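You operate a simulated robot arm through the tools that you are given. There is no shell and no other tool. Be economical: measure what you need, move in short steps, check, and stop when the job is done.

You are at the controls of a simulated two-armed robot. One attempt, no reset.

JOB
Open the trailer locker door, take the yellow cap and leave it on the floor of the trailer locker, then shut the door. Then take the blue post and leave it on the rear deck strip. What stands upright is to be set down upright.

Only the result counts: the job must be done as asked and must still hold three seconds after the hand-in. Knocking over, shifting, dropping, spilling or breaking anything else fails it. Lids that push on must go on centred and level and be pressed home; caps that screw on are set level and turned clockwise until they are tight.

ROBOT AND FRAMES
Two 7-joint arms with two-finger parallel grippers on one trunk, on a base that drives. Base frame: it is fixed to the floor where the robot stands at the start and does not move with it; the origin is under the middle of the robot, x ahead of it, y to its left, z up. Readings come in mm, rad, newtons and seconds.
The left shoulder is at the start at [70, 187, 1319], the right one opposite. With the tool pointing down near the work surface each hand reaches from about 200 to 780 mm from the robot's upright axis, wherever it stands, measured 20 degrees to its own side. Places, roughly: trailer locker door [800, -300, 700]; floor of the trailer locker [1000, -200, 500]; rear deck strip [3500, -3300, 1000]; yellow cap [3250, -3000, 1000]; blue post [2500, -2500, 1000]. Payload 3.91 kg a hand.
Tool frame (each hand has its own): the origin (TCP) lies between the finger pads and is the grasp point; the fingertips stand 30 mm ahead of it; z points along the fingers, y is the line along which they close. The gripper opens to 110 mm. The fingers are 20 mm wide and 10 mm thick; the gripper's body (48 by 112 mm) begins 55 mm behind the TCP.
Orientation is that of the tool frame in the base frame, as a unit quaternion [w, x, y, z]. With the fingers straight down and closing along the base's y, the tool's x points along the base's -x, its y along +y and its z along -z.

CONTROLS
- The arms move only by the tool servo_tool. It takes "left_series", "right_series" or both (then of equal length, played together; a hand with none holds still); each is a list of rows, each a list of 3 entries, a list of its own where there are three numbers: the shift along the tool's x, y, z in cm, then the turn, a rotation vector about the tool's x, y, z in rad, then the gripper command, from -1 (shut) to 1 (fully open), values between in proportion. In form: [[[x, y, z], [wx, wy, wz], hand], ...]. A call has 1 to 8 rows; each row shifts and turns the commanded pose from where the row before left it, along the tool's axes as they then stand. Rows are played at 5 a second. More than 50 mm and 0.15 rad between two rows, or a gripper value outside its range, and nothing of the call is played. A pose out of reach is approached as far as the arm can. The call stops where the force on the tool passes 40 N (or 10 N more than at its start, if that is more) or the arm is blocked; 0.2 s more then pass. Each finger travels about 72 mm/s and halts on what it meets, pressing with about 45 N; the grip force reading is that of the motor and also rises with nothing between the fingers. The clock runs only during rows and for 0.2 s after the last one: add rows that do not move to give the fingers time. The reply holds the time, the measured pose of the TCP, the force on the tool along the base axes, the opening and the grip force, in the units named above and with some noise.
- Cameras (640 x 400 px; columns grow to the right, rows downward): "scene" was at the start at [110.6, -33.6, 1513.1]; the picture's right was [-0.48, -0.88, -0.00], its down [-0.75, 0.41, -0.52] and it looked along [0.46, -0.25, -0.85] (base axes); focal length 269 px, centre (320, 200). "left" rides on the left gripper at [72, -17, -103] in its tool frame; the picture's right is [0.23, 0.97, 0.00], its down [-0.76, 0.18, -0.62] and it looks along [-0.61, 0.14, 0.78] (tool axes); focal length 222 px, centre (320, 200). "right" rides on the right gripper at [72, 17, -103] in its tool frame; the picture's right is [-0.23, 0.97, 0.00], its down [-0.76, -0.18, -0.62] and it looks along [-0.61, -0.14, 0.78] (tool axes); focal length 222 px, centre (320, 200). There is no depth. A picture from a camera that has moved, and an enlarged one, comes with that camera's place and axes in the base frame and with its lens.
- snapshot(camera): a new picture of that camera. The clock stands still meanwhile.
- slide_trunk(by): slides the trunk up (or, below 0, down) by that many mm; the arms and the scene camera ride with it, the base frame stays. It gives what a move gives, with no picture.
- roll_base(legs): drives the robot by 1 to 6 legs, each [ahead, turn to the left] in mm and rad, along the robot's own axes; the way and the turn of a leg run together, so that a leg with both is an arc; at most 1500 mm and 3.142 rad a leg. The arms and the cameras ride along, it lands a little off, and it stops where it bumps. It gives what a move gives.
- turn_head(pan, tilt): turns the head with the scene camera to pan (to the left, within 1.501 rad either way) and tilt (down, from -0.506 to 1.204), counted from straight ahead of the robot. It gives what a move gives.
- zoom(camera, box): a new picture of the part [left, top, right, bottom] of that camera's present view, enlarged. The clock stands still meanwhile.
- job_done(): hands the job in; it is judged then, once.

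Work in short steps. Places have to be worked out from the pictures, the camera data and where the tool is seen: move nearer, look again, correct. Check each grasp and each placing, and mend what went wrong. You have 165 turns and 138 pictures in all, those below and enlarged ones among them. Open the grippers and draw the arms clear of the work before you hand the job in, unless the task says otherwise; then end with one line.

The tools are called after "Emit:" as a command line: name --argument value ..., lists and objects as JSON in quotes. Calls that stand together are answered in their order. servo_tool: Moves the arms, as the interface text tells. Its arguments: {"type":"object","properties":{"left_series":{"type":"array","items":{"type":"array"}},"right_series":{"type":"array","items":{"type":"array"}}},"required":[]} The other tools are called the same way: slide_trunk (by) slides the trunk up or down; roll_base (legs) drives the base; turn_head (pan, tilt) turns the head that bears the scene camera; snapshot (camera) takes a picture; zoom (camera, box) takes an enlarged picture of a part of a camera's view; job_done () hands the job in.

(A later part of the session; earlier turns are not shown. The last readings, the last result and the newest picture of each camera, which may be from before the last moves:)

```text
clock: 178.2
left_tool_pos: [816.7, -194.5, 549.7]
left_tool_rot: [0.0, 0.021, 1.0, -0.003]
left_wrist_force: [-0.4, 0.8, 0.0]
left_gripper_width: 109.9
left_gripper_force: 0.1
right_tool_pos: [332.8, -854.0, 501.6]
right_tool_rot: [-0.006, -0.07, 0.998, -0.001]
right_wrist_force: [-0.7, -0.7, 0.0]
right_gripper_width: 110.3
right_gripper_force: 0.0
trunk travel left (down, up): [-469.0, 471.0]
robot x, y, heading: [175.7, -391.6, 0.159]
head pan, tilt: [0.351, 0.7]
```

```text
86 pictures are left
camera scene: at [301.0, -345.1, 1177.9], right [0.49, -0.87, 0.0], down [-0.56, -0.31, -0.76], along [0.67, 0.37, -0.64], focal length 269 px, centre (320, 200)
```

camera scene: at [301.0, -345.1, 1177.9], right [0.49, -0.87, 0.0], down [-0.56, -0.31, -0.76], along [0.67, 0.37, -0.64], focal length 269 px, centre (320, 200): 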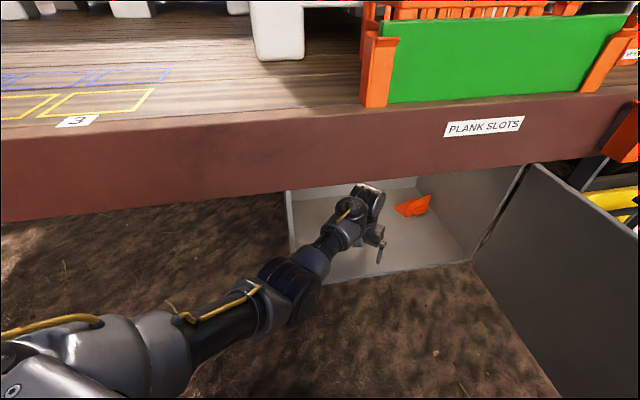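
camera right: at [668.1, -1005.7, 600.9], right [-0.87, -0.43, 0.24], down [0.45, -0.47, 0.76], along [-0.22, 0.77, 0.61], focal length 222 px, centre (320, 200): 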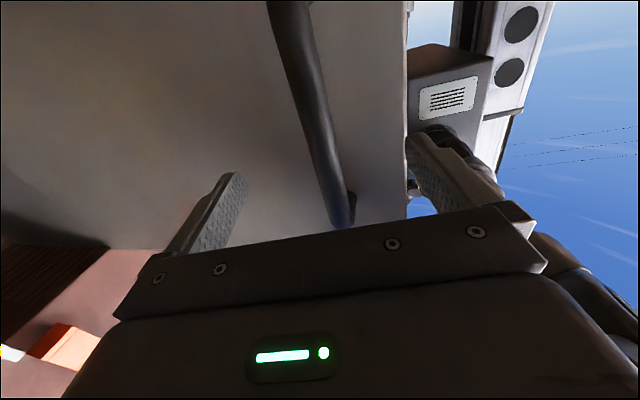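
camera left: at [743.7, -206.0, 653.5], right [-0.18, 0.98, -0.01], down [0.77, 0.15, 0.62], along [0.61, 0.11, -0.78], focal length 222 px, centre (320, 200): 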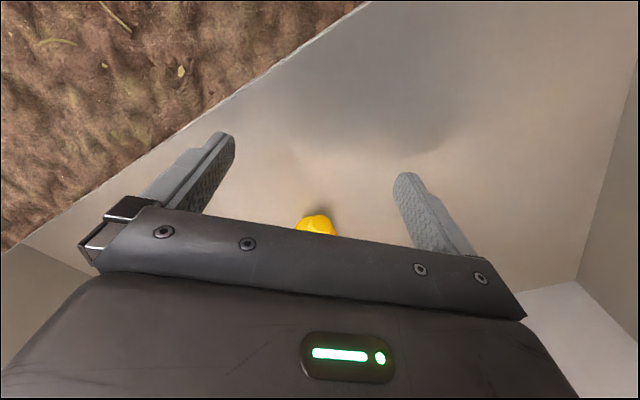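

The cap is right in line: stub at about (870,-186), bulb centre ≈(922,-185). I advance to be above the bulb.

Emit:
roll_base --legs '[[80, 0]]'

Emit:
snapshot --camera "left"

```text
clock: 179.3
left_tool_pos: [897.5, -181.0, 549.7]
left_tool_rot: [-0.001, 0.022, 1.0, -0.003]
left_wrist_force: [-0.3, 0.2, -1.5]
left_gripper_width: 110.3
left_gripper_force: 0.1
right_tool_pos: [411.6, -839.9, 503.3]
right_tool_rot: [-0.006, -0.071, 0.997, -0.001]
right_wrist_force: [0.4, 0.2, 0.0]
right_gripper_width: 110.1
right_gripper_force: 0.1
trunk travel left (down, up): [-469.0, 471.0]
robot x, y, heading: [256.6, -384.8, 0.155]
head pan, tilt: [0.351, 0.7]
```

```text
85 pictures are left
camera left: at [823.4, -192.9, 653.3], right [-0.18, 0.98, -0.01], down [0.77, 0.15, 0.62], along [0.61, 0.11, -0.78], focal length 222 px, centre (320, 200)
```

left: 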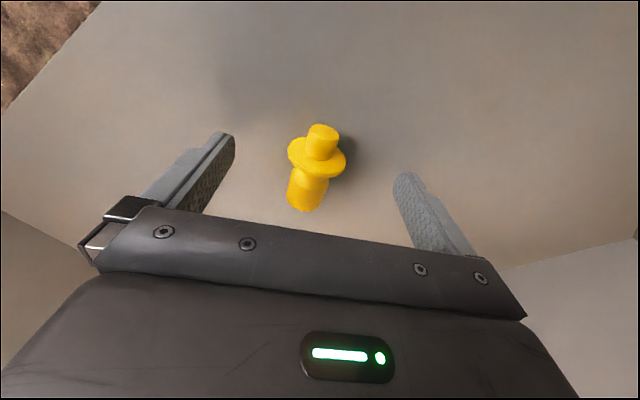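

The full cap is visible and aligned. I move 27 mm ahead and lower so the fingertips just clear the floor.

Emit:
servo_tool --left_series '[[[-2.7, -0.3, 0], [0, 0, 0.03], 1], [[0, 0, 1.2], [0, 0, 0], 1], [[0, 0, 1.0], [0, 0, 0], 1], [[0, 0, 0], [0, 0, 0], 1]]'

Emit:
snapshot --camera "left"

```text
clock: 180.3
left_tool_pos: [922.9, -184.1, 529.3]
left_tool_rot: [0.001, 0.037, 0.999, -0.003]
left_wrist_force: [-0.4, 0.6, -1.0]
left_gripper_width: 110.1
left_gripper_force: 0.0
right_tool_pos: [410.9, -840.6, 502.7]
right_tool_rot: [-0.005, -0.071, 0.997, -0.001]
right_wrist_force: [-0.2, 0.2, 0.4]
right_gripper_width: 110.2
right_gripper_force: 0.1
trunk travel left (down, up): [-469.0, 471.0]
robot x, y, heading: [258.5, -381.2, 0.159]
head pan, tilt: [0.351, 0.7]
```

```text
84 pictures are left
camera left: at [849.3, -193.3, 631.7], right [-0.15, 0.99, -0.01], down [0.77, 0.12, 0.62], along [0.62, 0.09, -0.78], focal length 222 px, centre (320, 200)
```

left: 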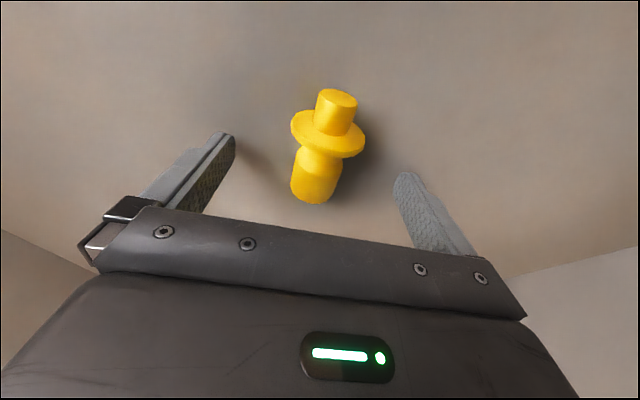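

Alignment is good. I lower 5 mm more and close on the bulb.

Emit:
servo_tool --left_series '[[[-0.2, -0.1, 0.45], [0, 0, 0], 1], [[0, 0, 0], [0, 0, 0.0], 0], [[0, 0, 0], [0, 0, 0], -0.4], [[0, 0, 0], [0, 0, 0], -1], [[0, 0, 0], [0, 0, 0], -1], [[0, 0, 0], [0, 0, 0], -1], [[0, 0, 0], [0, 0, 0], -1]]'

Emit:
snapshot --camera "left"

```text
clock: 180.7
left_tool_pos: [924.8, -181.7, 524.1]
left_tool_rot: [0.002, 0.031, 1.0, -0.002]
left_wrist_force: [7.3, 36.1, 41.6]
left_gripper_width: 97.0
left_gripper_force: 15.5
right_tool_pos: [413.4, -841.1, 502.1]
right_tool_rot: [-0.005, -0.072, 0.997, -0.001]
right_wrist_force: [0.5, -0.2, 0.4]
right_gripper_width: 110.0
right_gripper_force: 0.0
trunk travel left (down, up): [-469.0, 471.0]
robot x, y, heading: [253.7, -379.0, 0.156]
head pan, tilt: [0.351, 0.7]
stopped in row 2 (left hand): the force on the tool passed its limit (the readings are from after the stop); the commanded pose is now the measured one
```

```text
83 pictures are left
camera left: at [851.5, -192.5, 627.5], right [-0.17, 0.99, 0.0], down [0.77, 0.13, 0.63], along [0.62, 0.1, -0.78], focal length 222 px, centre (320, 200)
```

left: 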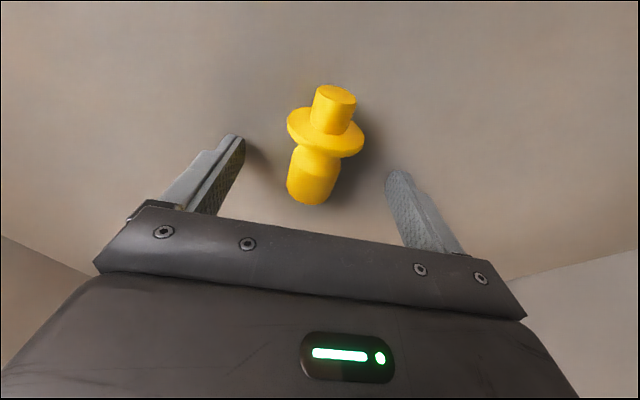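

The fingertips touched the floor (so floor ≈ z 494). I raise 3 mm and then close.

Emit:
servo_tool --left_series '[[[0, 0, -0.35], [0, 0, 0], 0.7], [[0, -0.2, 0], [0, 0, 0.0], 0.4], [[0, 0, 0], [0, 0, 0], 0], [[0, 0, 0], [0, 0, 0], -0.4], [[0, 0, 0], [0, 0, 0], -1], [[0, 0, 0], [0, 0, 0], -1], [[0, 0, 0], [0, 0, 0], -1]]'

Emit:
snapshot --camera "left"

```text
clock: 181.0
left_tool_pos: [925.2, -182.9, 524.4]
left_tool_rot: [0.003, 0.032, 0.999, -0.003]
left_wrist_force: [9.4, 13.8, 23.4]
left_gripper_width: 100.0
left_gripper_force: 6.9
right_tool_pos: [413.7, -841.5, 501.2]
right_tool_rot: [-0.005, -0.073, 0.997, -0.002]
right_wrist_force: [-0.3, -0.2, 0.3]
right_gripper_width: 109.9
right_gripper_force: 0.1
trunk travel left (down, up): [-469.0, 471.0]
robot x, y, heading: [257.4, -383.2, 0.16]
head pan, tilt: [0.351, 0.7]
stopped in row 1 (left hand): the force on the tool passed its limit (the readings are from after the stop); the commanded pose is now the measured one
```

```text
82 pictures are left
camera left: at [851.1, -193.8, 627.7], right [-0.17, 0.99, -0.01], down [0.77, 0.13, 0.63], along [0.62, 0.1, -0.78], focal length 222 px, centre (320, 200)
```

left: 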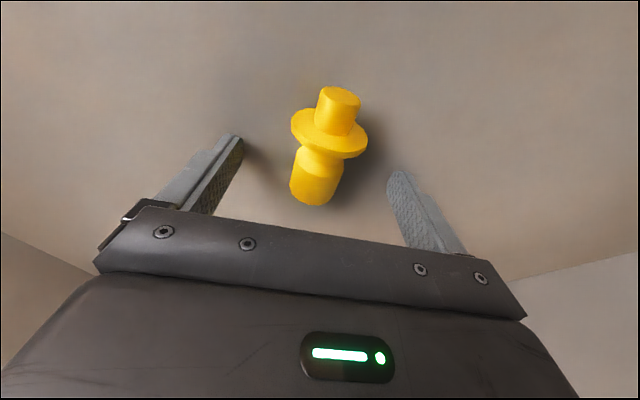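

Still pressing on the floor; I lift 6 mm with no finger motion first.

Emit:
servo_tool --left_series '[[[0, 0, -0.3], [0, 0, 0], 0.82], [[0, 0, -0.3], [0, 0, 0.0], 0.82], [[0, 0, 0], [0, 0, 0], 0.82]]'

```text
clock: 181.8
left_tool_pos: [925.9, -184.5, 532.3]
left_tool_rot: [0.001, 0.032, 0.999, -0.004]
left_wrist_force: [0.0, 0.0, 0.9]
left_gripper_width: 99.9
left_gripper_force: 0.2
right_tool_pos: [411.9, -841.7, 503.2]
right_tool_rot: [-0.005, -0.071, 0.997, -0.001]
right_wrist_force: [-0.3, 0.7, 0.4]
right_gripper_width: 110.2
right_gripper_force: 0.1
trunk travel left (down, up): [-469.0, 471.0]
robot x, y, heading: [253.8, -379.3, 0.162]
head pan, tilt: [0.351, 0.7]
```

Free now. I lower 2.5 mm (z≈529, known clear) and close.

Emit:
servo_tool --left_series '[[[0, 0, 0.25], [0, 0, 0], 0.82], [[0, 0, 0], [0, 0, 0], 0.4], [[0, 0, 0], [0, 0, 0], 0], [[0, 0, 0], [0, 0, 0], -0.4], [[0, 0, 0], [0, 0, 0], -1], [[0, 0, 0], [0, 0, 0], -1], [[0, 0, 0], [0, 0, 0], -1]]'

Emit:
snapshot --camera "left"

```text
clock: 183.4
left_tool_pos: [925.8, -183.7, 529.7]
left_tool_rot: [0.002, 0.031, 0.999, -0.004]
left_wrist_force: [0.3, -0.6, 0.9]
left_gripper_width: 26.3
left_gripper_force: 44.8
right_tool_pos: [412.8, -841.6, 502.2]
right_tool_rot: [-0.005, -0.072, 0.997, -0.001]
right_wrist_force: [-0.1, 0.3, -0.7]
right_gripper_width: 109.9
right_gripper_force: 0.1
trunk travel left (down, up): [-469.0, 471.0]
robot x, y, heading: [256.2, -380.8, 0.162]
head pan, tilt: [0.351, 0.7]
```

```text
81 pictures are left
camera left: at [851.7, -194.9, 632.7], right [-0.16, 0.99, -0.01], down [0.77, 0.13, 0.62], along [0.62, 0.1, -0.78], focal length 222 px, centre (320, 200)
```

left: 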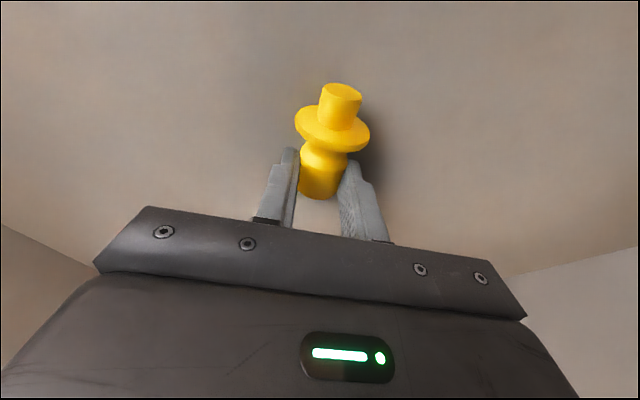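

Bulb gripped (26 mm). I lift 35 mm and back out of the locker.

Emit:
servo_tool --left_series '[[[0, 0, -1], [0, 0, 0], -1], [[0, 0, -1.2], [0, 0, 0], -1], [[0, 0, -1.2], [0, 0, 0], -1]]'

Emit:
roll_base --legs '[[-330, 0]]'

Emit:
snapshot --camera "left"

```text
clock: 184.2
left_tool_pos: [923.8, -186.1, 563.6]
left_tool_rot: [0.001, 0.032, 0.999, -0.005]
left_wrist_force: [0.4, 0.3, 0.1]
left_gripper_width: 26.2
left_gripper_force: 44.4
right_tool_pos: [412.5, -840.3, 503.5]
right_tool_rot: [-0.006, -0.072, 0.997, -0.001]
right_wrist_force: [0.1, 0.2, 0.7]
right_gripper_width: 110.1
right_gripper_force: 0.0
trunk travel left (down, up): [-469.0, 471.0]
robot x, y, heading: [255.0, -381.5, 0.164]
head pan, tilt: [0.351, 0.7]
```

```text
clock: 186.4
left_tool_pos: [599.4, -242.3, 564.1]
left_tool_rot: [0.003, 0.036, 0.999, -0.004]
left_wrist_force: [-0.4, 0.7, -0.1]
left_gripper_width: 26.3
left_gripper_force: 45.2
right_tool_pos: [82.8, -894.6, 503.4]
right_tool_rot: [-0.004, -0.068, 0.998, -0.002]
right_wrist_force: [0.1, -0.4, 0.0]
right_gripper_width: 110.3
right_gripper_force: 0.0
trunk travel left (down, up): [-469.0, 471.0]
robot x, y, heading: [-74.7, -431.9, 0.154]
head pan, tilt: [0.351, 0.7]
```

```text
80 pictures are left
camera left: at [525.1, -252.0, 667.9], right [-0.16, 0.99, -0.01], down [0.77, 0.13, 0.63], along [0.62, 0.09, -0.78], focal length 222 px, centre (320, 200)
```

left: 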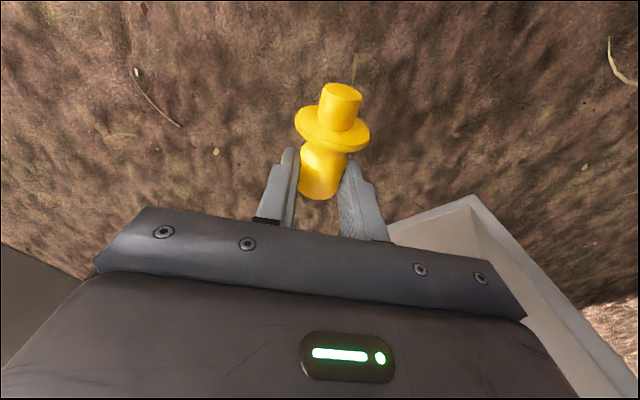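

Cap secure, stub toward me. Outside the locker I pitch the hand forward (12 × 0.146 rad) to bring the cap upright.

Emit:
servo_tool --left_series '[[[0, 0, 0], [0, -0.146, 0], -1], [[0, 0, 0], [0, -0.146, 0], -1], [[0, 0, 0], [0, -0.146, 0], -1], [[0, 0, 0], [0, -0.146, 0], -1], [[0, 0, 0], [0, -0.146, 0], -1], [[0, 0, 0], [0, -0.146, 0], -1], [[0, 0, 0], [0, -0.146, 0], -1], [[0, 0, 0], [0, -0.146, 0], -1]]'

Emit:
servo_tool --left_series '[[[0, 0, 0], [0, -0.146, 0], -1], [[0, 0, 0], [0, -0.146, 0], -1], [[0, 0, 0], [0, -0.146, 0], -1], [[0, 0, 0], [0, -0.146, 0], -1], [[0, 0, 0], [0, 0, 0], -1]]'

Emit:
snapshot --camera "scene"

Emit:
snapshot --camera "left"

```text
clock: 188.2
left_tool_pos: [600.3, -242.0, 564.3]
left_tool_rot: [0.554, 0.028, 0.832, -0.024]
left_wrist_force: [0.8, 0.0, 0.2]
left_gripper_width: 26.2
left_gripper_force: 44.8
right_tool_pos: [82.0, -894.4, 503.1]
right_tool_rot: [-0.005, -0.068, 0.998, 0.0]
right_wrist_force: [0.0, 0.5, -0.6]
right_gripper_width: 109.8
right_gripper_force: 0.1
trunk travel left (down, up): [-469.0, 471.0]
robot x, y, heading: [-72.9, -431.4, 0.158]
head pan, tilt: [0.351, 0.7]
```

```text
clock: 189.4
left_tool_pos: [598.9, -241.7, 563.6]
left_tool_rot: [0.77, 0.019, 0.637, -0.029]
left_wrist_force: [0.0, 0.4, 0.4]
left_gripper_width: 26.6
left_gripper_force: 45.0
right_tool_pos: [81.7, -894.4, 503.7]
right_tool_rot: [-0.006, -0.068, 0.998, -0.001]
right_wrist_force: [0.0, -0.1, 0.5]
right_gripper_width: 110.0
right_gripper_force: 0.1
trunk travel left (down, up): [-469.0, 471.0]
robot x, y, heading: [-73.2, -431.6, 0.159]
head pan, tilt: [0.351, 0.7]
```

```text
79 pictures are left
camera scene: at [51.8, -385.6, 1178.1], right [0.49, -0.87, 0.0], down [-0.56, -0.31, -0.76], along [0.67, 0.37, -0.64], focal length 269 px, centre (320, 200)
```

scene: 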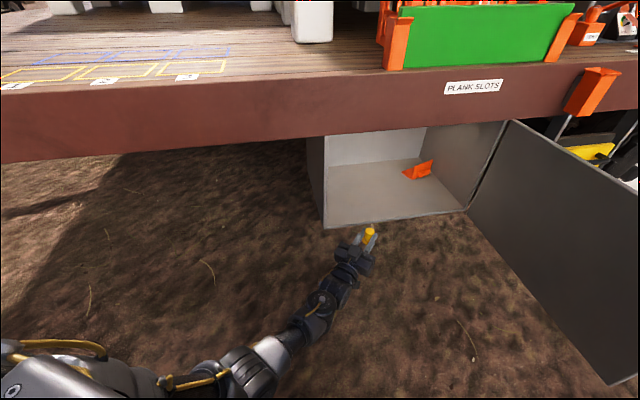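

```text
78 pictures are left
camera left: at [510.2, -251.9, 473.6], right [0.11, 0.97, -0.23], down [-0.74, 0.24, 0.63], along [0.66, 0.1, 0.74], focal length 222 px, centre (320, 200)
```

left: 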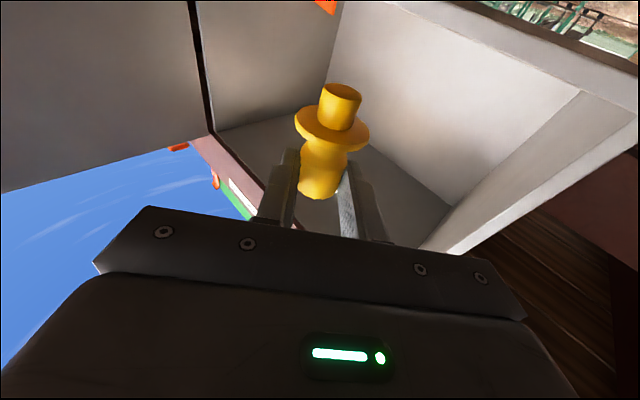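

Cap is roughly upright now. I zoom in with the left camera to judge its true tilt from the ellipse of its base and flange.

Emit:
zoom --camera "left" --box '[270, 60, 398, 140]'

Emit:
zoom --camera "scene" --box '[320, 200, 416, 260]'

```text
5.00 times, centred on (334, 100) of left
camera zoom: at [510.2, -251.9, 473.6], right [0.11, 0.97, -0.23], down [-0.74, 0.24, 0.63], along [0.66, 0.1, 0.74], focal length 1111 px, centre (250, 700)
```

zoom: 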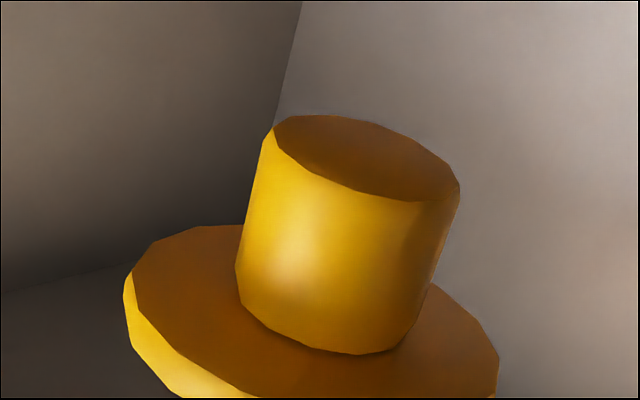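

```text
6.67 times, centred on (368, 230) of scene
camera zoom: at [51.8, -385.6, 1178.1], right [0.49, -0.87, 0.0], down [-0.56, -0.31, -0.76], along [0.67, 0.37, -0.64], focal length 1793 px, centre (0, 0)
```

zoom: 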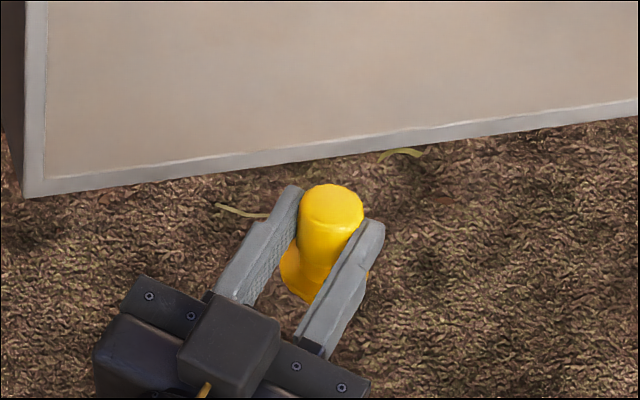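

The base ellipse works out to about 1° of tilt — nicely upright. I now yaw the hand to face squarely into the locker, then drive in so that the cap ends about 55 mm inside the sill.

Emit:
servo_tool --left_series '[[[0, 0, 0], [-0.1316, 0, 0.0252], -1], [[0, 0, 0], [-0.1316, 0, 0.0252], -1], [[0, 0, 0], [-0.1316, 0, 0.0252], -1], [[0, 0, 0], [-0.1316, 0, 0.0252], -1], [[0, 0, 0], [-0.1316, 0, 0.0252], -1], [[0, 0, 0], [0, 0, 0], -1]]'

Emit:
roll_base --legs '[[150, 0]]'

Emit:
snapshot --camera "scene"

Emit:
snapshot --camera "left"

```text
clock: 190.3
left_tool_pos: [592.2, -135.0, 544.3]
left_tool_rot: [0.749, -0.086, 0.62, 0.218]
left_wrist_force: [-0.9, -0.1, 0.0]
left_gripper_width: 26.2
left_gripper_force: 45.0
right_tool_pos: [82.5, -893.8, 504.1]
right_tool_rot: [-0.005, -0.069, 0.998, -0.003]
right_wrist_force: [-0.1, -0.3, 0.3]
right_gripper_width: 109.9
right_gripper_force: 0.1
trunk travel left (down, up): [-469.0, 471.0]
robot x, y, heading: [-72.3, -436.1, 0.161]
head pan, tilt: [0.351, 0.7]
stopped in row 4 (left hand): the arm was blocked; the commanded pose is now the measured one
```

```text
clock: 191.7
left_tool_pos: [740.2, -117.1, 543.3]
left_tool_rot: [0.749, -0.084, 0.62, 0.216]
left_wrist_force: [-0.3, -0.9, -0.7]
left_gripper_width: 26.2
left_gripper_force: 45.0
right_tool_pos: [227.5, -872.9, 502.7]
right_tool_rot: [-0.006, -0.067, 0.998, -0.001]
right_wrist_force: [0.1, 0.6, -0.2]
right_gripper_width: 109.9
right_gripper_force: 0.0
trunk travel left (down, up): [-469.0, 471.0]
robot x, y, heading: [74.5, -413.0, 0.151]
head pan, tilt: [0.351, 0.7]
```

```text
75 pictures are left
camera scene: at [200.2, -363.1, 1177.9], right [0.48, -0.88, 0.0], down [-0.57, -0.31, -0.76], along [0.67, 0.37, -0.64], focal length 269 px, centre (320, 200)
```

scene: 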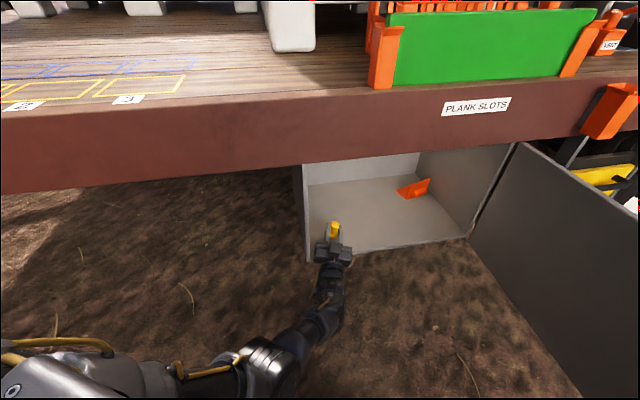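

```text
74 pictures are left
camera left: at [665.2, -155.1, 449.1], right [-0.39, 0.92, -0.08], down [-0.74, -0.25, 0.63], along [0.55, 0.3, 0.78], focal length 222 px, centre (320, 200)
```

left: 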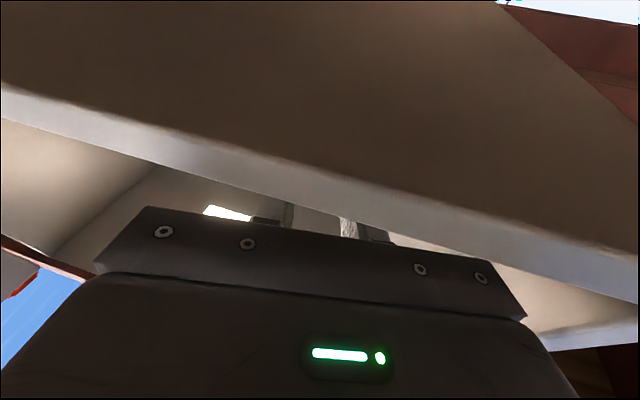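

The hand drifted during that yaw and is lower than planned; I check whether the cap is still fine.

Emit:
zoom --camera "scene" --box '[288, 190, 384, 250]'

Emit:
servo_tool --left_series '[[[0, 0, 0], [0, 0, 0], -1]]'

```text
6.67 times, centred on (336, 220) of scene
camera zoom: at [200.2, -363.1, 1177.9], right [0.48, -0.88, 0.0], down [-0.57, -0.31, -0.76], along [0.67, 0.37, -0.64], focal length 1793 px, centre (213, 67)
```

zoom: 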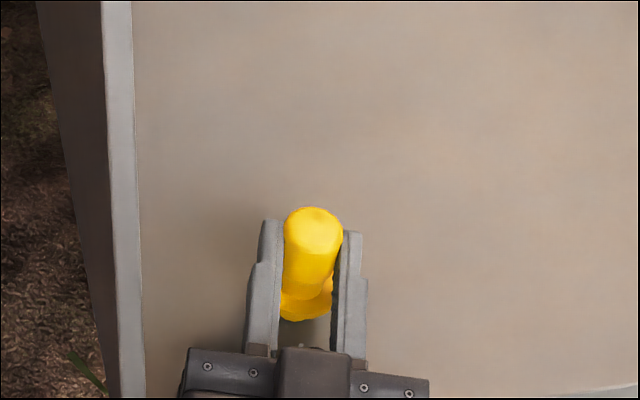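

```text
clock: 192.1
left_tool_pos: [740.6, -116.4, 544.4]
left_tool_rot: [0.749, -0.085, 0.62, 0.217]
left_wrist_force: [-0.3, 1.1, -0.3]
left_gripper_width: 26.4
left_gripper_force: 44.8
right_tool_pos: [227.2, -872.5, 503.2]
right_tool_rot: [-0.005, -0.067, 0.998, -0.001]
right_wrist_force: [0.2, -0.1, 0.4]
right_gripper_width: 109.9
right_gripper_force: 0.0
trunk travel left (down, up): [-469.0, 471.0]
robot x, y, heading: [70.7, -412.9, 0.153]
head pan, tilt: [0.351, 0.7]
```

The cap is intact and inside. The finger line is tilted 0.14 rad sideways though; I lift 15 mm and roll about the tool axis to level it.

Emit:
servo_tool --left_series '[[[-1.5, 0, 0], [0, 0, 0], -1], [[0, 0, 0], [0, 0, -0.073], -1], [[0, 0, 0], [0, 0, -0.073], -1], [[0, 0, 0], [0, 0, 0], -1]]'

```text
clock: 193.1
left_tool_pos: [736.3, -103.6, 558.6]
left_tool_rot: [0.763, -0.124, 0.61, 0.172]
left_wrist_force: [-0.4, -0.5, -0.6]
left_gripper_width: 26.0
left_gripper_force: 44.9
right_tool_pos: [225.7, -872.8, 503.7]
right_tool_rot: [-0.005, -0.067, 0.998, -0.002]
right_wrist_force: [-0.5, 1.2, -0.9]
right_gripper_width: 110.1
right_gripper_force: 0.1
trunk travel left (down, up): [-469.0, 471.0]
robot x, y, heading: [71.4, -412.1, 0.156]
head pan, tilt: [0.351, 0.7]
```

Level now (1°). I trim the pitch by 0.058, back 10 mm, and lower toward the floor.

Emit:
servo_tool --left_series '[[[0, 0, -1], [0, 0.058, -0.02], -1], [[0.6, 0, -0.12], [0, 0, 0], -1], [[0.4, 0, -0.08], [0, 0, 0], -1], [[0, 0, 0], [0, 0, 0], -1]]'

Emit:
zoom --camera "scene" --box '[288, 190, 384, 250]'

```text
clock: 194.1
left_tool_pos: [738.9, -100.2, 563.4]
left_tool_rot: [0.757, -0.131, 0.618, 0.165]
left_wrist_force: [14.2, -14.6, 8.7]
left_gripper_width: 26.3
left_gripper_force: 45.2
right_tool_pos: [226.7, -873.4, 502.0]
right_tool_rot: [-0.006, -0.067, 0.998, -0.001]
right_wrist_force: [0.3, 1.1, 0.3]
right_gripper_width: 110.2
right_gripper_force: 0.1
trunk travel left (down, up): [-469.0, 471.0]
robot x, y, heading: [75.5, -412.1, 0.153]
head pan, tilt: [0.351, 0.7]
```

```text
6.67 times, centred on (336, 220) of scene
camera zoom: at [199.4, -365.2, 1178.2], right [0.48, -0.88, 0.0], down [-0.56, -0.31, -0.77], along [0.67, 0.37, -0.64], focal length 1793 px, centre (213, 67)
```

zoom: 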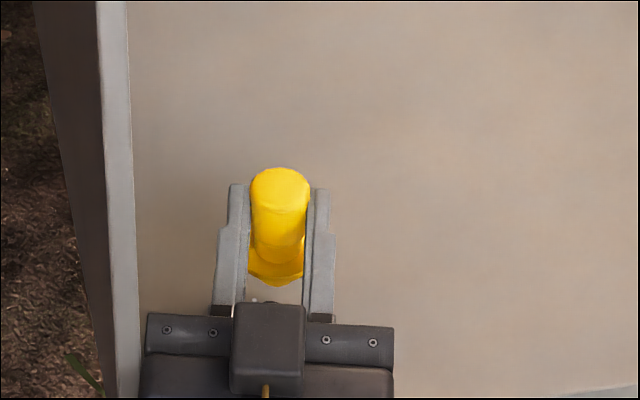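

Lowering was blocked and a side force shows: the arm is jammed against itself in this yaw. I yaw the hand back by 0.3 to relieve it, keeping the cap in place.

Emit:
servo_tool --left_series '[[[0, 0, 0], [0.098, 0, -0.019], -1], [[0, 0, 0], [0.098, 0, -0.019], -1], [[0, 0, 0], [0.098, 0, -0.019], -1], [[0, 0, 0], [0, 0, 0], -1]]'

```text
clock: 195.1
left_tool_pos: [728.1, -130.0, 544.7]
left_tool_rot: [0.762, -0.046, 0.645, 0.031]
left_wrist_force: [-8.7, -29.0, -7.0]
left_gripper_width: 26.3
left_gripper_force: 45.0
right_tool_pos: [227.2, -874.1, 502.1]
right_tool_rot: [-0.005, -0.065, 0.998, -0.001]
right_wrist_force: [0.9, 0.0, 0.8]
right_gripper_width: 109.9
right_gripper_force: 0.1
trunk travel left (down, up): [-469.0, 471.0]
robot x, y, heading: [76.9, -409.6, 0.149]
head pan, tilt: [0.351, 0.7]
```

There is still a −y force of 29 N. I look at what may be touching.

Emit:
snapshot --camera "left"

Emit:
zoom --camera "scene" --box '[160, 180, 480, 380]'

```text
71 pictures are left
camera left: at [639.9, -158.0, 457.8], right [-0.06, 0.97, -0.25], down [-0.76, 0.12, 0.64], along [0.65, 0.23, 0.72], focal length 222 px, centre (320, 200)
```

left: 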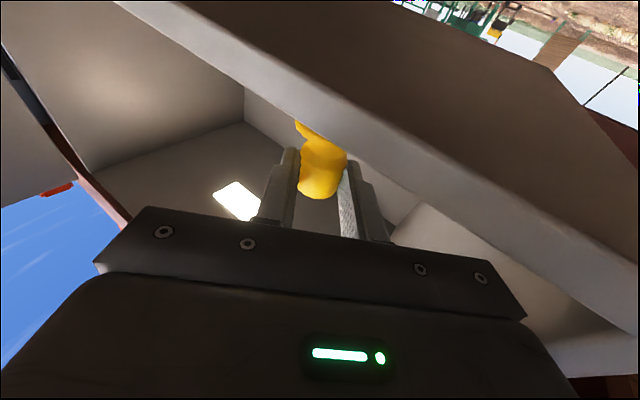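

```text
2.00 times, centred on (320, 280) of scene
camera zoom: at [199.0, -365.3, 1178.0], right [0.48, -0.88, 0.0], down [-0.56, -0.31, -0.77], along [0.67, 0.37, -0.64], focal length 538 px, centre (320, 40)
```

zoom: 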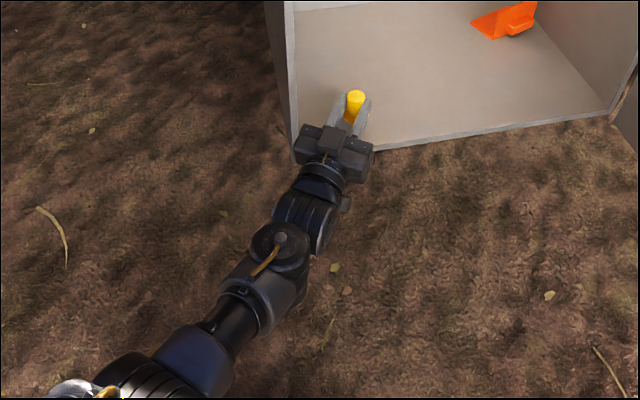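

The gripper's left side rests against the locker's left wall edge. I lift 20 mm and move right/in, away from that wall.

Emit:
servo_tool --left_series '[[[0, -1, 0], [0, 0, 0], -1], [[-2, -1, 0], [0, 0, 0], -1], [[0, -2, 1], [0, 0, 0], -1], [[0, -2, 1.5], [0, 0, 0], -1], [[0, -2, 1.5], [0, 0, 0], -1], [[0, 0, 0], [0, 0, 0], -1]]'

Emit:
snapshot --camera "left"

Emit:
zoom --camera "scene" --box '[240, 180, 400, 280]'

```text
clock: 196.5
left_tool_pos: [772.5, -196.6, 575.5]
left_tool_rot: [0.763, -0.045, 0.643, 0.038]
left_wrist_force: [0.7, 0.5, -0.6]
left_gripper_width: 26.5
left_gripper_force: 44.9
right_tool_pos: [227.1, -872.4, 503.7]
right_tool_rot: [-0.005, -0.066, 0.998, -0.001]
right_wrist_force: [0.0, -0.4, -0.1]
right_gripper_width: 110.3
right_gripper_force: 0.1
trunk travel left (down, up): [-469.0, 471.0]
robot x, y, heading: [75.2, -409.1, 0.151]
head pan, tilt: [0.351, 0.7]
```

```text
69 pictures are left
camera left: at [686.3, -224.5, 486.7], right [-0.08, 0.97, -0.24], down [-0.76, 0.1, 0.64], along [0.65, 0.23, 0.73], focal length 222 px, centre (320, 200)
```

left: 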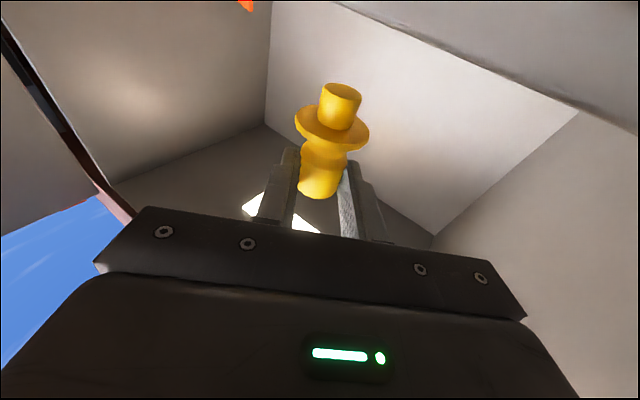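

```text
4.00 times, centred on (320, 230) of scene
camera zoom: at [199.0, -363.4, 1178.1], right [0.48, -0.88, 0.0], down [-0.56, -0.31, -0.76], along [0.67, 0.37, -0.64], focal length 1076 px, centre (320, 80)
```

zoom: 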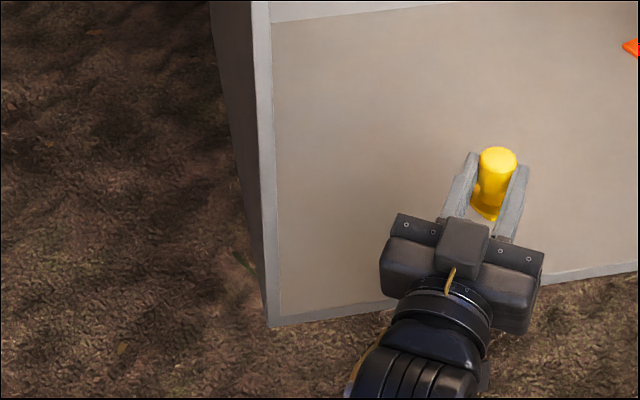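

Free again, cap upright and about 47 mm inside. I go 20 mm further in and lower 25 mm, then creep down.

Emit:
servo_tool --left_series '[[[0.34, 0, 1.97], [0, 0, 0], -1], [[1.23, 0, -0.21], [0, 0, 0], -1], [[1.23, 0, -0.21], [0, 0, 0], -1], [[0, 0, 0], [0, 0, 0], -1]]'

Emit:
servo_tool --left_series '[[[0.3, 0, -0.05], [0, 0, 0], -1], [[0, 0, 0], [0, 0, 0], -1]]'

Emit:
servo_tool --left_series '[[[0.2, 0, -0.03], [0, 0, 0], -1], [[0, 0, 0], [0, 0, 0], -1]]'

```text
clock: 197.5
left_tool_pos: [793.0, -199.5, 550.1]
left_tool_rot: [0.764, -0.049, 0.643, 0.034]
left_wrist_force: [-0.6, 0.3, -0.8]
left_gripper_width: 26.3
left_gripper_force: 44.8
right_tool_pos: [226.6, -870.7, 503.5]
right_tool_rot: [-0.005, -0.066, 0.998, -0.001]
right_wrist_force: [0.4, 0.1, -0.2]
right_gripper_width: 109.9
right_gripper_force: 0.1
trunk travel left (down, up): [-469.0, 471.0]
robot x, y, heading: [74.5, -413.2, 0.15]
head pan, tilt: [0.351, 0.7]
```

```text
clock: 198.1
left_tool_pos: [793.7, -199.4, 547.9]
left_tool_rot: [0.763, -0.048, 0.644, 0.034]
left_wrist_force: [0.5, 0.2, 0.0]
left_gripper_width: 26.5
left_gripper_force: 44.8
right_tool_pos: [227.0, -872.9, 503.8]
right_tool_rot: [-0.005, -0.066, 0.998, -0.001]
right_wrist_force: [-0.1, 0.9, 0.4]
right_gripper_width: 110.0
right_gripper_force: 0.1
trunk travel left (down, up): [-469.0, 471.0]
robot x, y, heading: [72.5, -408.3, 0.153]
head pan, tilt: [0.351, 0.7]
```

```text
clock: 198.7
left_tool_pos: [792.6, -198.6, 545.7]
left_tool_rot: [0.763, -0.047, 0.643, 0.033]
left_wrist_force: [1.3, 0.3, -0.1]
left_gripper_width: 26.3
left_gripper_force: 45.1
right_tool_pos: [226.9, -872.9, 503.2]
right_tool_rot: [-0.005, -0.066, 0.998, -0.001]
right_wrist_force: [0.5, -0.2, -0.9]
right_gripper_width: 109.8
right_gripper_force: 0.1
trunk travel left (down, up): [-469.0, 471.0]
robot x, y, heading: [75.0, -415.3, 0.151]
head pan, tilt: [0.351, 0.7]
```

No contact yet; continuing 2 mm at a time.

Emit:
servo_tool --left_series '[[[0.2, 0, -0.03], [0, 0, 0], -1], [[0, 0, 0], [0, 0, 0], -1]]'

Emit:
servo_tool --left_series '[[[0.2, 0, -0.03], [0, 0, 0], -1], [[0, 0, 0], [0, 0, 0], -1]]'

Emit:
zoom --camera "scene" --box '[300, 190, 380, 240]'

```text
clock: 199.3
left_tool_pos: [794.1, -199.3, 542.4]
left_tool_rot: [0.763, -0.048, 0.643, 0.034]
left_wrist_force: [0.4, 0.1, -0.8]
left_gripper_width: 26.1
left_gripper_force: 45.2
right_tool_pos: [226.3, -873.3, 501.6]
right_tool_rot: [-0.005, -0.066, 0.998, -0.001]
right_wrist_force: [-0.2, -0.7, 0.9]
right_gripper_width: 110.2
right_gripper_force: 0.0
trunk travel left (down, up): [-469.0, 471.0]
robot x, y, heading: [73.2, -411.2, 0.154]
head pan, tilt: [0.351, 0.7]
```

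```text
clock: 199.9
left_tool_pos: [793.0, -197.3, 541.2]
left_tool_rot: [0.764, -0.048, 0.643, 0.034]
left_wrist_force: [0.5, 0.0, 2.6]
left_gripper_width: 26.2
left_gripper_force: 45.0
right_tool_pos: [227.1, -872.3, 502.1]
right_tool_rot: [-0.005, -0.066, 0.998, -0.001]
right_wrist_force: [-0.6, 0.4, 0.0]
right_gripper_width: 109.9
right_gripper_force: 0.0
trunk travel left (down, up): [-469.0, 471.0]
robot x, y, heading: [71.9, -409.9, 0.151]
head pan, tilt: [0.351, 0.7]
```

```text
8.00 times, centred on (340, 215) of scene
camera zoom: at [198.7, -363.5, 1178.1], right [0.48, -0.88, 0.0], down [-0.56, -0.31, -0.77], along [0.67, 0.37, -0.64], focal length 2152 px, centre (160, 80)
```

zoom: 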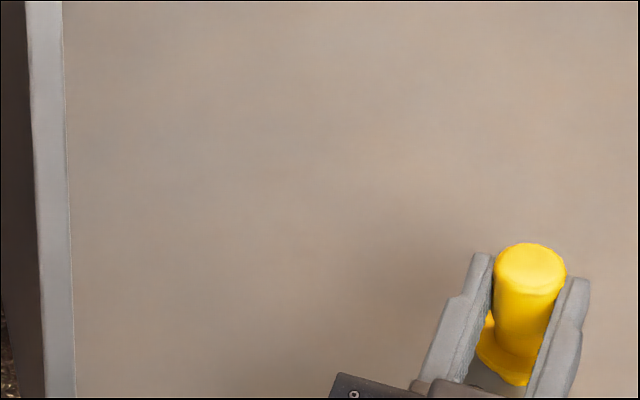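

First contact (2.6 N). I press 1.5 mm so the base seats flat, then ease off 1.8 mm and read the force before opening.

Emit:
servo_tool --left_series '[[[0.15, 0, -0.02], [0, 0, 0], -1], [[0, 0, 0], [0, 0, 0], -1], [[0, 0, 0], [0, 0, 0], -1]]'

Emit:
servo_tool --left_series '[[[-0.2, 0, 0.03], [0, 0, 0], -1], [[0, 0, 0], [0, 0, 0], -1], [[0, 0, 0], [0, 0, 0], -1]]'

```text
clock: 200.7
left_tool_pos: [794.8, -198.0, 540.8]
left_tool_rot: [0.764, -0.049, 0.643, 0.035]
left_wrist_force: [-0.7, 0.6, 8.1]
left_gripper_width: 26.6
left_gripper_force: 45.1
right_tool_pos: [225.8, -872.4, 503.2]
right_tool_rot: [-0.004, -0.066, 0.998, -0.001]
right_wrist_force: [0.5, 0.1, 0.7]
right_gripper_width: 109.9
right_gripper_force: 0.1
trunk travel left (down, up): [-469.0, 471.0]
robot x, y, heading: [72.2, -411.3, 0.15]
head pan, tilt: [0.351, 0.7]
```

```text
clock: 201.5
left_tool_pos: [793.6, -197.1, 541.7]
left_tool_rot: [0.763, -0.048, 0.643, 0.034]
left_wrist_force: [-0.6, -0.9, 2.8]
left_gripper_width: 26.3
left_gripper_force: 45.2
right_tool_pos: [226.5, -872.3, 503.2]
right_tool_rot: [-0.005, -0.066, 0.998, -0.001]
right_wrist_force: [-1.2, 0.2, -0.2]
right_gripper_width: 109.8
right_gripper_force: 0.1
trunk travel left (down, up): [-469.0, 471.0]
robot x, y, heading: [72.5, -409.4, 0.153]
head pan, tilt: [0.351, 0.7]
```

Almost unloaded. I open the fingers gently in small steps.

Emit:
servo_tool --left_series '[[[0, 0, 0], [0, 0, 0], -0.5], [[0, 0, 0], [0, 0, 0], -0.46], [[0, 0, 0], [0, 0, 0], -0.4], [[0, 0, 0], [0, 0, 0], -0.3], [[0, 0, 0], [0, 0, 0], -0.1], [[0, 0, 0], [0, 0, 0], 0.1]]'

Emit:
zoom --camera "scene" --box '[300, 190, 380, 240]'

```text
clock: 202.9
left_tool_pos: [794.3, -199.0, 541.5]
left_tool_rot: [0.763, -0.048, 0.644, 0.034]
left_wrist_force: [0.7, -0.1, -0.1]
left_gripper_width: 60.3
left_gripper_force: 0.2
right_tool_pos: [226.6, -872.1, 503.0]
right_tool_rot: [-0.004, -0.066, 0.998, -0.001]
right_wrist_force: [-0.8, 0.2, -0.2]
right_gripper_width: 110.0
right_gripper_force: 0.1
trunk travel left (down, up): [-469.0, 471.0]
robot x, y, heading: [71.2, -412.9, 0.151]
head pan, tilt: [0.351, 0.7]
```

```text
8.00 times, centred on (340, 215) of scene
camera zoom: at [199.1, -363.4, 1178.0], right [0.48, -0.88, 0.0], down [-0.56, -0.31, -0.76], along [0.67, 0.37, -0.64], focal length 2152 px, centre (160, 80)
```

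zoom: 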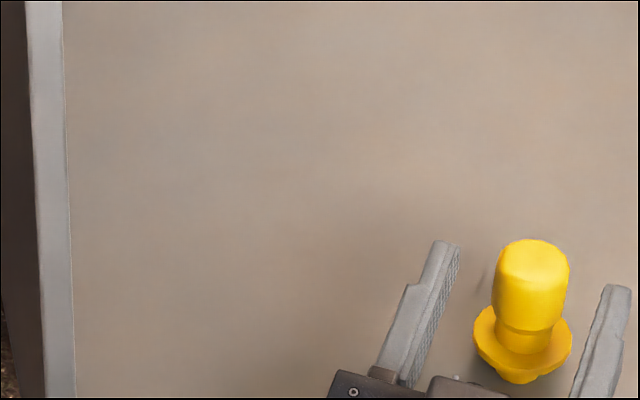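

The cap stands upright. I back the hand out horizontally (slightly up).

Emit:
servo_tool --left_series '[[[-0.35, 0, -1.5], [0, 0, 0], 0.1], [[-0.5, 0, -2], [0, 0, 0], 0.1], [[-0.6, 0, -2.5], [0, 0, 0], 0.1], [[-0.6, 0, -2.5], [0, 0, 0], 0.1], [[-0.6, 0, -2.5], [0, 0, 0], 0.1]]'

Emit:
roll_base --legs '[[-300, 0]]'

Emit:
zoom --camera "scene" --box '[280, 100, 520, 250]'

```text
clock: 204.1
left_tool_pos: [681.0, -197.4, 550.9]
left_tool_rot: [0.765, -0.041, 0.641, 0.042]
left_wrist_force: [-0.2, -0.7, -0.3]
left_gripper_width: 60.7
left_gripper_force: 0.0
right_tool_pos: [226.5, -872.6, 503.8]
right_tool_rot: [-0.005, -0.066, 0.998, -0.003]
right_wrist_force: [0.3, 1.0, -0.7]
right_gripper_width: 110.1
right_gripper_force: 0.2
trunk travel left (down, up): [-469.0, 471.0]
robot x, y, heading: [73.2, -413.3, 0.154]
head pan, tilt: [0.351, 0.7]
```

```text
clock: 206.2
left_tool_pos: [367.0, -246.0, 546.9]
left_tool_rot: [0.762, -0.041, 0.645, 0.042]
left_wrist_force: [-0.4, -0.4, -0.2]
left_gripper_width: 60.4
left_gripper_force: 0.1
right_tool_pos: [-85.5, -921.0, 503.0]
right_tool_rot: [-0.004, -0.066, 0.998, -0.002]
right_wrist_force: [0.1, -0.2, -0.3]
right_gripper_width: 110.2
right_gripper_force: 0.0
trunk travel left (down, up): [-469.0, 471.0]
robot x, y, heading: [-235.4, -461.2, 0.153]
head pan, tilt: [0.351, 0.7]
```

```text
2.67 times, centred on (400, 175) of scene
camera zoom: at [-113.1, -411.1, 1178.2], right [0.48, -0.88, 0.0], down [-0.56, -0.31, -0.77], along [0.67, 0.37, -0.64], focal length 717 px, centre (107, 267)
```

zoom: 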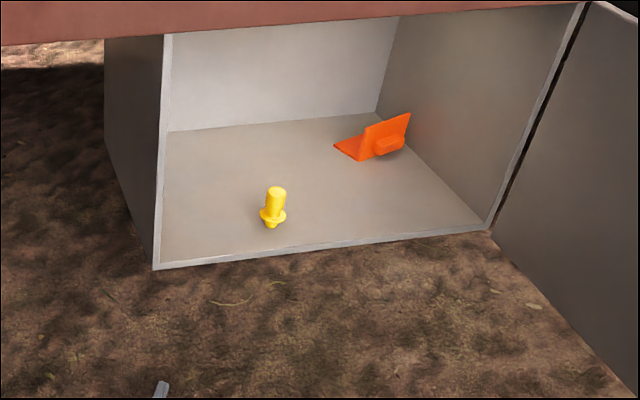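

The cap stands upright well inside, orange piece untouched. To shut the door I'll hook its outer face with the right hand; first I reposition (turn left, reverse along the trailer, turn back to face it).

Emit:
roll_base --legs '[[0, 2.113], [-356, 0], [0, -1.571]]'

Emit:
turn_head --pan -0.5 --tilt 0.75

Emit:
snapshot --camera "scene"

```text
clock: 217.3
left_tool_pos: [378.4, -215.8, 545.8]
left_tool_rot: [0.716, -0.228, 0.605, 0.264]
left_wrist_force: [-0.4, 0.0, 0.2]
left_gripper_width: 60.6
left_gripper_force: 0.0
right_tool_pos: [383.1, -1026.2, 502.7]
right_tool_rot: [-0.004, -0.356, 0.935, -0.003]
right_wrist_force: [-1.0, 0.1, 0.2]
right_gripper_width: 109.8
right_gripper_force: 0.1
trunk travel left (down, up): [-469.0, 471.0]
robot x, y, heading: [-1.3, -729.9, 0.752]
head pan, tilt: [0.351, 0.7]
```

```text
clock: 218.5
left_tool_pos: [378.1, -215.7, 542.7]
left_tool_rot: [0.716, -0.226, 0.605, 0.263]
left_wrist_force: [1.0, -0.6, 0.5]
left_gripper_width: 60.3
left_gripper_force: 0.1
right_tool_pos: [384.3, -1026.5, 502.9]
right_tool_rot: [-0.004, -0.357, 0.934, -0.004]
right_wrist_force: [-0.8, -0.8, -0.4]
right_gripper_width: 110.0
right_gripper_force: 0.2
trunk travel left (down, up): [-469.0, 471.0]
robot x, y, heading: [-3.3, -729.0, 0.755]
head pan, tilt: [-0.499, 0.75]
```

```text
64 pictures are left
camera scene: at [116.6, -676.1, 1173.8], right [0.25, -0.97, 0.0], down [-0.66, -0.17, -0.73], along [0.71, 0.18, -0.68], focal length 269 px, centre (320, 200)
```

scene: 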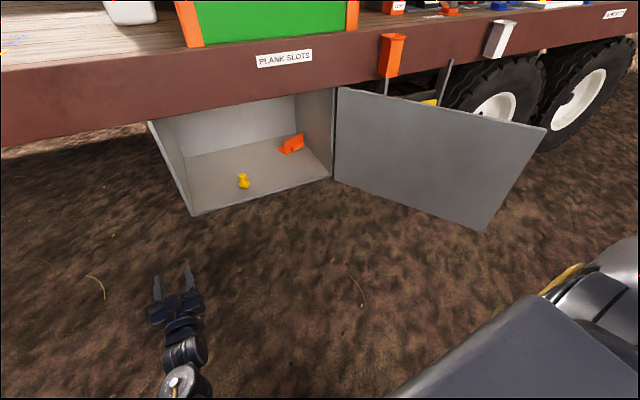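

The door actually stands open about 120° (tip near (823,-1068)). I need to go around its tip, so I move further along the trailer, keeping clear.

Emit:
roll_base --legs '[[-130, 0], [0, 1.511], [-480, 0], [0, -1.571]]'

Emit:
turn_head --pan -0.3 --tilt 0.7

Emit:
snapshot --camera "scene"

```text
clock: 229.7
left_tool_pos: [613.1, -722.1, 544.5]
left_tool_rot: [0.726, -0.203, 0.613, 0.235]
left_wrist_force: [0.4, 0.1, 0.1]
left_gripper_width: 60.6
left_gripper_force: 0.0
right_tool_pos: [555.1, -1529.6, 502.3]
right_tool_rot: [-0.005, -0.318, 0.948, -0.002]
right_wrist_force: [1.1, -0.2, -0.5]
right_gripper_width: 110.0
right_gripper_force: 0.0
trunk travel left (down, up): [-469.0, 471.0]
robot x, y, heading: [197.5, -1203.2, 0.67]
head pan, tilt: [-0.499, 0.75]
```

```text
clock: 230.4
left_tool_pos: [614.7, -720.1, 544.6]
left_tool_rot: [0.727, -0.202, 0.614, 0.235]
left_wrist_force: [-0.6, -0.4, -0.1]
left_gripper_width: 60.6
left_gripper_force: 0.0
right_tool_pos: [553.8, -1529.1, 503.1]
right_tool_rot: [-0.005, -0.318, 0.948, -0.002]
right_wrist_force: [0.1, 0.0, 0.2]
right_gripper_width: 110.1
right_gripper_force: 0.0
trunk travel left (down, up): [-469.0, 471.0]
robot x, y, heading: [196.0, -1199.6, 0.663]
head pan, tilt: [-0.3, 0.7]
```

```text
63 pictures are left
camera scene: at [314.6, -1141.5, 1178.0], right [0.36, -0.93, 0.0], down [-0.6, -0.23, -0.76], along [0.71, 0.27, -0.64], focal length 269 px, centre (320, 200)
```

scene: 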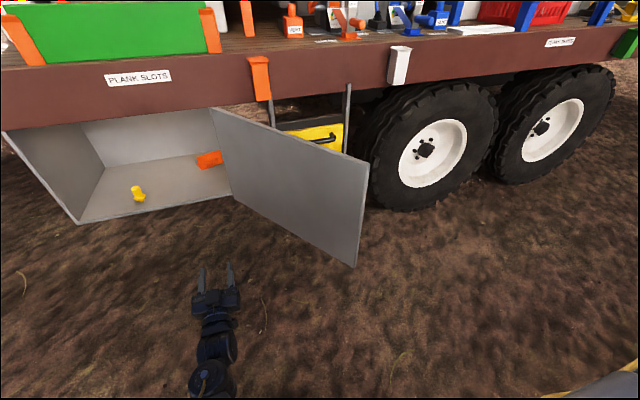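

Tip confirmed at (824,-1066). I drive 80 mm ahead and extend the closed right hand forward past the outside of the tip.

Emit:
roll_base --legs '[[80, 0]]'

Emit:
servo_tool --right_series '[[[-4.8, 0.3, -0.8], [0, 0, 0], 0], [[-4.8, 0.3, -0.8], [0, 0, 0], -1], [[-4.8, 0.3, -0.8], [0, 0, 0], -1], [[-4.8, 0.3, -0.8], [0, 0, 0], -1], [[-4.8, 0.3, -0.8], [0, 0, 0], -1], [[-4.8, 0.3, -0.8], [0, 0, 0], -1], [[-4.8, 0.3, -0.6], [0, 0, 0], -1], [[-4.8, 0.3, -0.6], [0, 0, 0], -1]]'

Emit:
servo_tool --right_series '[[[-4.8, 0.3, 0], [0, 0, 0], -1], [[-4.8, 0.3, 0], [0, 0, 0], -1], [[-4.8, 0.3, 0], [0, 0, 0], -1], [[-2.8, 0.3, 0], [0, 0, 0], -1]]'

Emit:
snapshot --camera "scene"

```text
clock: 231.4
left_tool_pos: [675.5, -672.2, 543.6]
left_tool_rot: [0.725, -0.203, 0.615, 0.235]
left_wrist_force: [0.7, 0.1, -1.0]
left_gripper_width: 60.6
left_gripper_force: 0.1
right_tool_pos: [616.2, -1480.7, 502.8]
right_tool_rot: [-0.005, -0.318, 0.948, -0.003]
right_wrist_force: [0.1, -0.5, 0.1]
right_gripper_width: 110.1
right_gripper_force: 0.1
trunk travel left (down, up): [-469.0, 471.0]
robot x, y, heading: [255.7, -1154.8, 0.667]
head pan, tilt: [-0.3, 0.7]
```

```text
clock: 233.2
left_tool_pos: [675.0, -672.2, 543.5]
left_tool_rot: [0.725, -0.203, 0.614, 0.235]
left_wrist_force: [1.2, -1.3, -0.2]
left_gripper_width: 60.6
left_gripper_force: 0.0
right_tool_pos: [906.5, -1230.5, 559.1]
right_tool_rot: [-0.006, -0.318, 0.948, -0.003]
right_wrist_force: [0.2, 0.1, 0.3]
right_gripper_width: 0.2
right_gripper_force: 38.2
trunk travel left (down, up): [-469.0, 471.0]
robot x, y, heading: [257.4, -1153.9, 0.672]
head pan, tilt: [-0.3, 0.7]
```

```text
clock: 234.2
left_tool_pos: [675.6, -670.5, 543.5]
left_tool_rot: [0.726, -0.203, 0.614, 0.233]
left_wrist_force: [0.7, 0.1, -1.3]
left_gripper_width: 60.6
left_gripper_force: 0.1
right_tool_pos: [1035.7, -1115.2, 560.5]
right_tool_rot: [-0.004, -0.319, 0.948, -0.004]
right_wrist_force: [0.5, -0.3, 0.8]
right_gripper_width: 0.0
right_gripper_force: 37.8
trunk travel left (down, up): [-469.0, 471.0]
robot x, y, heading: [256.2, -1156.2, 0.671]
head pan, tilt: [-0.3, 0.7]
```

```text
62 pictures are left
camera scene: at [373.9, -1089.7, 1177.9], right [0.36, -0.93, 0.0], down [-0.6, -0.23, -0.76], along [0.71, 0.27, -0.64], focal length 269 px, centre (320, 200)
```

scene: 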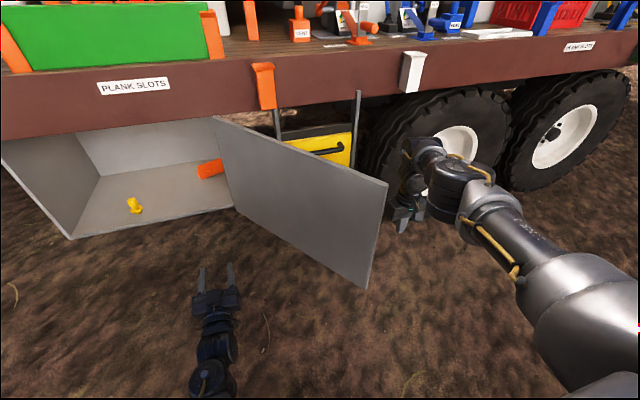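

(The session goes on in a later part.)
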